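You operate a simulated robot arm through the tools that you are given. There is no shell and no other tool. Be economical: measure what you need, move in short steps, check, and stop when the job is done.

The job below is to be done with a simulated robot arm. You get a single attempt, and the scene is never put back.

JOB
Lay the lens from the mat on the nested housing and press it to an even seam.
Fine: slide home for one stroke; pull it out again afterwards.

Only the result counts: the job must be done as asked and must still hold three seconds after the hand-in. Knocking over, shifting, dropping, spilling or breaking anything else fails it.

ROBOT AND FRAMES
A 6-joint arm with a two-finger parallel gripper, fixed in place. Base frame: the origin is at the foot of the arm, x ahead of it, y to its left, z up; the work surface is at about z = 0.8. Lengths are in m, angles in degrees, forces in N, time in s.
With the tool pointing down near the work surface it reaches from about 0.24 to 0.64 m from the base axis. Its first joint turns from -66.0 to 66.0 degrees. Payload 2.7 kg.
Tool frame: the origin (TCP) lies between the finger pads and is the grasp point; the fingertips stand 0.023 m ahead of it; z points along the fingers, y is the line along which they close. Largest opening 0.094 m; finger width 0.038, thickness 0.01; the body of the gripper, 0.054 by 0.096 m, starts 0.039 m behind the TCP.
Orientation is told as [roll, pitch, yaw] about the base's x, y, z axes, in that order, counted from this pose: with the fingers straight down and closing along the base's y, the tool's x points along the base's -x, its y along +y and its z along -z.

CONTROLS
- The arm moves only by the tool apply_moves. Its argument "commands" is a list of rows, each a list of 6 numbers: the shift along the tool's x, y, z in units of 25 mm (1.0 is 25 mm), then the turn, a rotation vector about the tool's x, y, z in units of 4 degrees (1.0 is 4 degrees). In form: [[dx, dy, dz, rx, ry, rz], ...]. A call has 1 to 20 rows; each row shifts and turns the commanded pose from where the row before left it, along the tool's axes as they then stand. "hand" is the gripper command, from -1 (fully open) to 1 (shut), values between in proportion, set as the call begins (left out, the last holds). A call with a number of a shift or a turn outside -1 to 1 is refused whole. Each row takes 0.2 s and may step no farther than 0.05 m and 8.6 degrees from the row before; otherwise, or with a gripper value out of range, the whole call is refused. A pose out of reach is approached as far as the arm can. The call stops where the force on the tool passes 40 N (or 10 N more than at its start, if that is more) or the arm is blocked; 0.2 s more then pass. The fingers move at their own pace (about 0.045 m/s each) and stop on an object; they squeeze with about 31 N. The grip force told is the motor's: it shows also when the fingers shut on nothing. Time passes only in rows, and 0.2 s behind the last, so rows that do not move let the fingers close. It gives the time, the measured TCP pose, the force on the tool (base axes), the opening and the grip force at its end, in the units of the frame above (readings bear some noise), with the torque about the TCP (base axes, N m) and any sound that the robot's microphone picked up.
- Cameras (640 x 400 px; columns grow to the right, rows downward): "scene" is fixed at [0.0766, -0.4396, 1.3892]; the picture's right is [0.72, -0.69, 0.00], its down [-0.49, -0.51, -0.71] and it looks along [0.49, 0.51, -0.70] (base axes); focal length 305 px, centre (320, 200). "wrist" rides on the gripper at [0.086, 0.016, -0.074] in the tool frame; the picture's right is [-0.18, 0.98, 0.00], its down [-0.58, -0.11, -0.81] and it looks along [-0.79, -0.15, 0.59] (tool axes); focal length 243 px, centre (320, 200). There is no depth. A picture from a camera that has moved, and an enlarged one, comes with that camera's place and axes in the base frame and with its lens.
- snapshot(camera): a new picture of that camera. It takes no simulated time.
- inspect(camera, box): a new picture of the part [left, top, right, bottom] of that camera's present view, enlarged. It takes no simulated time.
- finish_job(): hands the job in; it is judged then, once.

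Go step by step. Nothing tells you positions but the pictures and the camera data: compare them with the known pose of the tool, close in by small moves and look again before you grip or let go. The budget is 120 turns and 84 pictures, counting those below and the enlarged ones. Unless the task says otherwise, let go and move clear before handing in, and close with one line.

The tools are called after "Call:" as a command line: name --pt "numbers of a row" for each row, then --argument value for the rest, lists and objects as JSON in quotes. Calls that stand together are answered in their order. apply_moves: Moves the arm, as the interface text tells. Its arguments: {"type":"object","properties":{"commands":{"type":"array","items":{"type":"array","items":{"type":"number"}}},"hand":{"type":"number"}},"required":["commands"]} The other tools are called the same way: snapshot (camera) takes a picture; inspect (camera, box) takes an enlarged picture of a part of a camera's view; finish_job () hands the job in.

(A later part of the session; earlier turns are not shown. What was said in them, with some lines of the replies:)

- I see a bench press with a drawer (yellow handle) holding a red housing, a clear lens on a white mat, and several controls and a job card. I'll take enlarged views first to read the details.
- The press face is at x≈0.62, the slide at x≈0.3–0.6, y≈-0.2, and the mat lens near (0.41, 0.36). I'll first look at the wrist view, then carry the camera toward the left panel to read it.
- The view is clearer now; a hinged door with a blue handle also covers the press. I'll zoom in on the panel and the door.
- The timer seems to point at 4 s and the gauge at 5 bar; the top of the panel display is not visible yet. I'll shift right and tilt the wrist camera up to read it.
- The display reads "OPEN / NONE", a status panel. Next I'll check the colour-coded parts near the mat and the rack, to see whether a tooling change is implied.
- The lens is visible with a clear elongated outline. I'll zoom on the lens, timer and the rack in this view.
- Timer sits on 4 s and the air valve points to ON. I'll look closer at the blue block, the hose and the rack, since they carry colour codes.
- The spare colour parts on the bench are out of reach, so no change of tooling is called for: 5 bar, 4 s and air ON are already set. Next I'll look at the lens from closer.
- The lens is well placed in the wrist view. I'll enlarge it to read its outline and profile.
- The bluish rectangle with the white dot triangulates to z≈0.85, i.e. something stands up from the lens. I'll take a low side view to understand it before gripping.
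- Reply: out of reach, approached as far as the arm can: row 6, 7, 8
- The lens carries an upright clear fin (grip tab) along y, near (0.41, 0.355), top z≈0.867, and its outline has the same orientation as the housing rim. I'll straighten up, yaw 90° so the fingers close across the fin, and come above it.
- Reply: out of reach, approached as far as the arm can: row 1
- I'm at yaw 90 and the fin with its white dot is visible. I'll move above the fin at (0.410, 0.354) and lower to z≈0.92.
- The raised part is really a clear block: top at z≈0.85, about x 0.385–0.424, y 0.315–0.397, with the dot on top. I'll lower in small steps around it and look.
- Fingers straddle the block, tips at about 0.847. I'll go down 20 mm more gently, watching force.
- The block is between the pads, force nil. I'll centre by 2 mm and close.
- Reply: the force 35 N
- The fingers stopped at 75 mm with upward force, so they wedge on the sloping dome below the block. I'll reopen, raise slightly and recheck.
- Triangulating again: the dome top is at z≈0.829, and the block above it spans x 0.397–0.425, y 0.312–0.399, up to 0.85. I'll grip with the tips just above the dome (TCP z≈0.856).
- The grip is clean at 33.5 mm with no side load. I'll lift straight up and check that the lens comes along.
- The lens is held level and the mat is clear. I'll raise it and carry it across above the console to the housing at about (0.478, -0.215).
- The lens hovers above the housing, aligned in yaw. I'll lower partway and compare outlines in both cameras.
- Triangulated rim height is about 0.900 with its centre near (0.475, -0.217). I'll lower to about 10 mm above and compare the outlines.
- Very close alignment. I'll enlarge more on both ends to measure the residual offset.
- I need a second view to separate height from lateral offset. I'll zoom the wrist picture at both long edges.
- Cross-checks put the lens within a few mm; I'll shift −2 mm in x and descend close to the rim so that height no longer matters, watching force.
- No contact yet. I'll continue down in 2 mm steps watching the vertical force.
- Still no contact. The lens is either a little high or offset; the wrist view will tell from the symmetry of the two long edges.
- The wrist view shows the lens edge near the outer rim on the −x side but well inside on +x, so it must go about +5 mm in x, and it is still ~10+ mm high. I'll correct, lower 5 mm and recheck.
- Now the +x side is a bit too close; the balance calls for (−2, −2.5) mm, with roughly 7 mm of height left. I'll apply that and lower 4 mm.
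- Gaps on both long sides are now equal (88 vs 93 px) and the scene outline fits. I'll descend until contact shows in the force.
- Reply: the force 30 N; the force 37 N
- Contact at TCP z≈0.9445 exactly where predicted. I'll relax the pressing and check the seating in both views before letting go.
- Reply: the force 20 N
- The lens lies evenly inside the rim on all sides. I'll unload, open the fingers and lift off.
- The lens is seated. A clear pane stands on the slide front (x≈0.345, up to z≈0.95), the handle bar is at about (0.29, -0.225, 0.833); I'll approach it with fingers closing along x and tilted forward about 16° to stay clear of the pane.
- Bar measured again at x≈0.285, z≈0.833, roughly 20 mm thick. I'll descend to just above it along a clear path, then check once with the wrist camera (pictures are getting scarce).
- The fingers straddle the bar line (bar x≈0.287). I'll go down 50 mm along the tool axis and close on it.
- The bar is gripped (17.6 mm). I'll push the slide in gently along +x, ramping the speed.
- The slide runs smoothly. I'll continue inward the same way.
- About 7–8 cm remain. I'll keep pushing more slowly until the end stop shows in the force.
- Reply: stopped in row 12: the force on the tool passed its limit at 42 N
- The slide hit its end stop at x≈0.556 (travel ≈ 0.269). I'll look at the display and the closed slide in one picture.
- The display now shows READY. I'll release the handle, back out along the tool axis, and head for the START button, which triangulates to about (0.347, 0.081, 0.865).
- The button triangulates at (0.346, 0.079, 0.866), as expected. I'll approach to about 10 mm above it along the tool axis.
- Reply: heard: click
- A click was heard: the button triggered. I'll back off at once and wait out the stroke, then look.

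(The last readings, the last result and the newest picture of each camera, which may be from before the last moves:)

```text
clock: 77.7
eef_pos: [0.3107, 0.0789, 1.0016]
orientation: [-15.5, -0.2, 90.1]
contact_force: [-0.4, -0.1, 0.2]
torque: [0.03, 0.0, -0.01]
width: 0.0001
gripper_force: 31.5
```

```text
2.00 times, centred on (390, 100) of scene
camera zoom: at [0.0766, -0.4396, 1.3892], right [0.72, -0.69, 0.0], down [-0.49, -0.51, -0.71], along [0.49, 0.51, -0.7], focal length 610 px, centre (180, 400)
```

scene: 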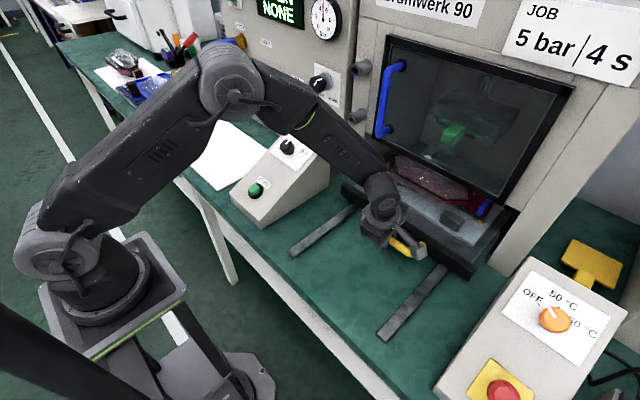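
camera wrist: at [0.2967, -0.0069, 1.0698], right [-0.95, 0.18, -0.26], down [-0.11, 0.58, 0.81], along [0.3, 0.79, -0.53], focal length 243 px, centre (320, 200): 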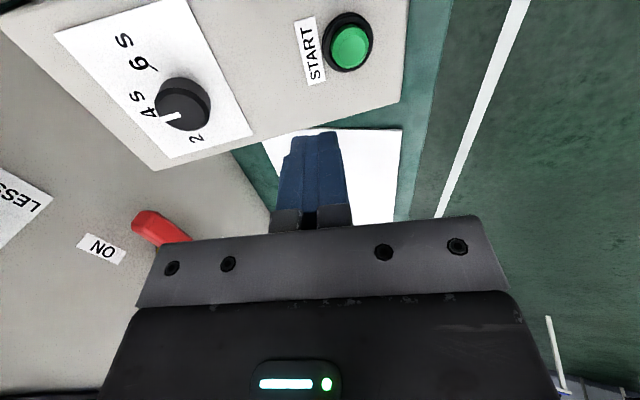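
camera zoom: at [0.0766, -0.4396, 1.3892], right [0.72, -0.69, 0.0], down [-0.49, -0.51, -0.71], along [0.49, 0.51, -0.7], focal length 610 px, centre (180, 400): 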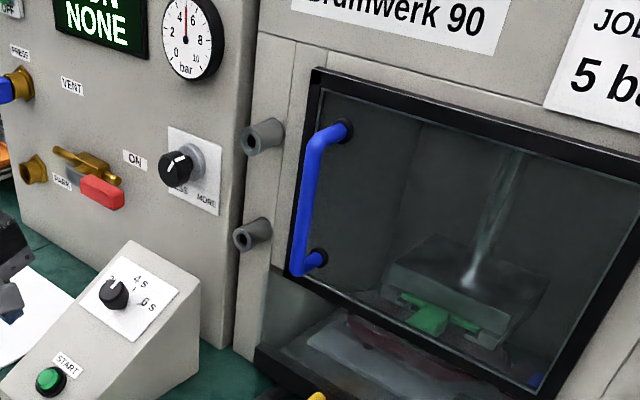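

The head is down and the stroke is running. I'll travel back toward the handle and wait until the cycle is certainly finished.

Call:
apply_moves --pt "0.935 0 0 0 0 0" --pt "0.935 0 0 0 0 0" --pt "0.935 0 0 0 0 0" --pt "0.935 0 0 0 0 0" --pt "0.935 0 0 0 0 0" --pt "0.935 0 0 0 0 0" --pt "0.935 0 0 0 0 0" --pt "0.935 0 0 0 0 0" --pt "0.935 0 0 0 0 0" --pt "0.935 0 0 0 0 0" --pt "0.935 0 0 0 0 0" --pt "0.935 0 0 0 0 0" --pt "0.935 0 0 0 0 0" --pt "0 0 0 0 0 0" --pt "0 0 0 0 0 0" --pt "0 0 0 0 0 0" --pt "0 0 0 0 0 0" --pt "0 0 0 0 0 0" --pt "0 0 0 0 0 0" --pt "0 0 0 0 0 0" --hand 0.15

Call:
apply_moves --pt "0 0 0 0 0 0" --pt "0 0 0 0 0 0" --pt "0 0 0 0 0 0" --pt "0 0 0 0 0 0" --pt "0 0 0 0 0 0" --pt "0 0 0 0 0 0" --pt "0 0 0 0 0 0" --pt "0 0 0 0 0 0" --pt "0 0 0 0 0 0" --pt "0 0 0 0 0 0" --pt "0 0 0 0 0 0" --pt "0 0 0 0 0 0" --pt "0 0 0 0 0 0" --pt "0 0 0 0 0 0" --pt "0 0 0 0 0 0"

Call:
inspect --camera "scene" --box '[230, 0, 550, 200]'

```text
clock: 81.9
eef_pos: [0.3101, -0.2262, 1.0008]
orientation: [-15.4, -0.2, 90.0]
contact_force: [0.1, -0.9, -0.4]
torque: [0.01, 0.01, -0.03]
width: 0.0396
gripper_force: 0.1
```

```text
clock: 85.1
eef_pos: [0.3092, -0.2256, 0.9995]
orientation: [-15.5, -0.2, 90.1]
contact_force: [0.5, 0.2, -0.3]
torque: [0.0, -0.01, 0.03]
width: 0.04
gripper_force: 0.1
```

```text
2.00 times, centred on (390, 100) of scene
camera zoom: at [0.0766, -0.4396, 1.3892], right [0.72, -0.69, 0.0], down [-0.49, -0.51, -0.71], along [0.49, 0.51, -0.7], focal length 610 px, centre (180, 400)
```

zoom: 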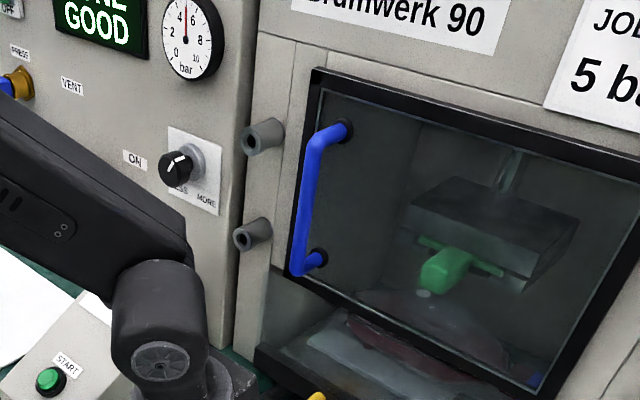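

The display reads DONE / GOOD and the head is back up. I'll return to the handle along the same axis and grip it.

Call:
apply_moves --pt "0 -0.87 0.439 0 0 0" --pt "0 -0.87 0.439 0 0 0" --pt "0 -0.87 0.439 0 0 0" --pt "0 -0.87 0.439 0 0 0" --pt "0 -0.87 0.439 0 0 0" --pt "0 -0.87 0.439 0 0 0" --pt "0 -0.87 0.439 0 0 0" --pt "0 -0.87 0.439 0 0 0" --pt "0 -0.87 0.439 0 0 0" --pt "0 0 0 0 0 0" --hand 0.2

```text
clock: 87.3
eef_pos: [0.5242, -0.2245, 0.9575]
orientation: [-15.4, -0.1, 90.0]
contact_force: [0.6, 1.3, -0.3]
torque: [0.0, 0.0, -0.05]
width: 0.0379
gripper_force: 0.0
```

I'm exactly on the retreat line. Going down it and closing on the bar.

Call:
apply_moves --pt "0 0.02 0.9 0 0 0" --pt "0 0.02 0.9 0 0 0" --pt "0 0.02 0.9 0 0 0" --pt "0 0.02 0.9 0 0 0" --pt "0 0 0.8 0 0 0" --pt "0 0 0.64 0 0 0"

Call:
apply_moves --pt "0 0 0 0 0 0" --pt "0 0 0 0 0 0" --pt "0 0 0 0 0 0" --pt "0 0 0 0 0 0" --hand 1

```text
clock: 88.7
eef_pos: [0.5576, -0.2249, 0.8358]
orientation: [-15.3, -0.1, 90.1]
contact_force: [0.8, -0.7, 0.2]
torque: [0.0, 0.02, -0.05]
width: 0.0376
gripper_force: 0.1
```

```text
clock: 89.7
eef_pos: [0.5562, -0.2265, 0.8341]
orientation: [-15.1, -0.1, 90.2]
contact_force: [-18.0, -0.2, -1.0]
torque: [0.01, 0.11, 1.67]
width: 0.0177
gripper_force: 44.9
```

The bar is held. I'll pull the slide out smoothly along −x.

Call:
apply_moves --pt "0 0.096 -0.027 0 0 0" --pt "0 0.193 -0.053 0 0 0" --pt "0 0.289 -0.08 0 0 0" --pt "0 0.386 -0.106 0 0 0" --pt "0 0.386 -0.106 0 0 0" --pt "0 0.386 -0.106 0 0 0" --pt "0 0.386 -0.106 0 0 0" --pt "0 0.386 -0.106 0 0 0" --pt "0 0.386 -0.106 0 0 0" --pt "0 0.386 -0.106 0 0 0" --pt "0 0.386 -0.106 0 0 0" --pt "0 0.386 -0.106 0 0 0" --pt "0 0.386 -0.106 0 0 0" --pt "0 0.386 -0.106 0 0 0" --pt "0 0.386 -0.106 0 0 0" --pt "0 0.386 -0.106 0 0 0" --pt "0 0.289 -0.08 0 0 0" --pt "0 0.193 -0.053 0 0 0" --pt "0 0.096 -0.027 0 0 0"

```text
clock: 93.7
eef_pos: [0.3961, -0.2241, 0.8359]
orientation: [-15.4, -0.1, 90.1]
contact_force: [2.2, 16.7, 2.9]
torque: [0.35, 0.09, 1.72]
width: 0.0176
gripper_force: 44.7
```

Over halfway out. Continuing to the original position (x≈0.287).

Call:
apply_moves --pt "0.04 0.096 -0.027 0 0 0" --pt "0 0.193 -0.053 0 0 0" --pt "0 0.289 -0.08 0 0 0" --pt "0 0.386 -0.106 0 0 0" --pt "0 0.386 -0.106 0 0 0" --pt "0 0.386 -0.106 0 0 0" --pt "0 0.386 -0.106 0 0 0" --pt "0 0.386 -0.106 0 0 0" --pt "0 0.386 -0.106 0 0 0" --pt "0 0.386 -0.106 0 0 0" --pt "0 0.289 -0.08 0 0 0" --pt "0 0.289 -0.08 0 0 0" --pt "0 0.193 -0.053 0 0 0" --pt "0 0.096 -0.027 0 0 0" --pt "0 0.048 -0.013 0 0 0"

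```text
clock: 96.9
eef_pos: [0.2872, -0.2248, 0.8336]
orientation: [-15.4, -0.2, 90.3]
contact_force: [2.6, 22.2, 28.9]
torque: [0.04, -0.01, 1.59]
width: 0.0174
gripper_force: 45.0
```

Back at the starting position. I'll unload the side forces, open, retreat along the tool axis and take a final look.

Call:
apply_moves --pt "-0.04 0 -0.06 0 0 0" --pt "0 0 0 0 0 0"

Call:
apply_moves --pt "0 0 0 0 0 0" --pt "0 0 0 0 0 0" --pt "0 0 0 0 0 0" --hand 0.2

Call:
apply_moves --pt "0 0 -0.4 0 0 0" --pt "0 0 -0.8 0 0 0" --pt "0 0 -0.9 0 0 0" --pt "0 -0.25 -0.95 0 0 0" --pt "0 -0.25 -0.95 0 0 0" --pt "0 -0.25 -0.95 0 0 0" --pt "0 -0.25 -0.95 0 0 0" --pt "0 -0.25 -0.95 0 0 0" --pt "0 -0.25 -0.95 0 0 0" --pt "0 -0.25 -0.95 0 0 0"

Call:
snapshot --camera "scene"

```text
clock: 97.5
eef_pos: [0.2872, -0.2263, 0.8349]
orientation: [-15.2, -0.2, 90.1]
contact_force: [-1.0, 1.0, -6.2]
torque: [0.87, 0.16, 2.03]
width: 0.0178
gripper_force: 44.9
```

```text
clock: 98.3
eef_pos: [0.288, -0.2259, 0.8359]
orientation: [-15.4, -0.1, 90.0]
contact_force: [-0.1, 1.0, -0.4]
torque: [0.0, -0.03, 0.02]
width: 0.0377
gripper_force: 0.0
```

```text
clock: 100.5
eef_pos: [0.2731, -0.2274, 1.0595]
orientation: [-15.4, -0.2, 90.1]
contact_force: [-0.9, 0.2, 0.1]
torque: [-0.04, -0.01, 0.02]
width: 0.0377
gripper_force: 0.0
```

```text
1 pictures are left
```

scene: 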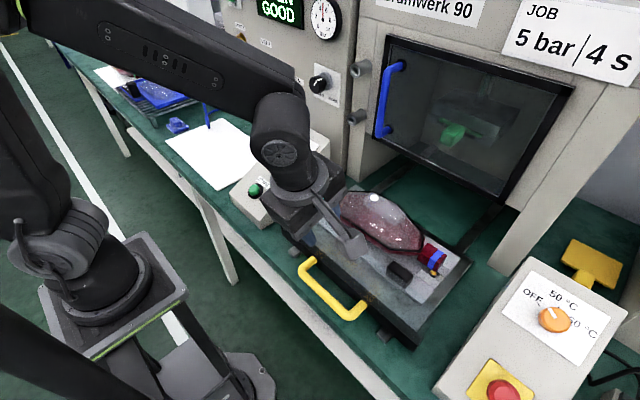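

The slide is fully out again, the display reads OPEN / GOOD, the lens sits on the housing and the gripper is clear. I'm handing in now.

Call:
finish_job

```text
The job is handed in.
```

The lens is pressed onto the housing with one stroke at 5 bar with the timer on 4 s. The machine reported GOOD, and the slide is pulled back out with the gripper clear.
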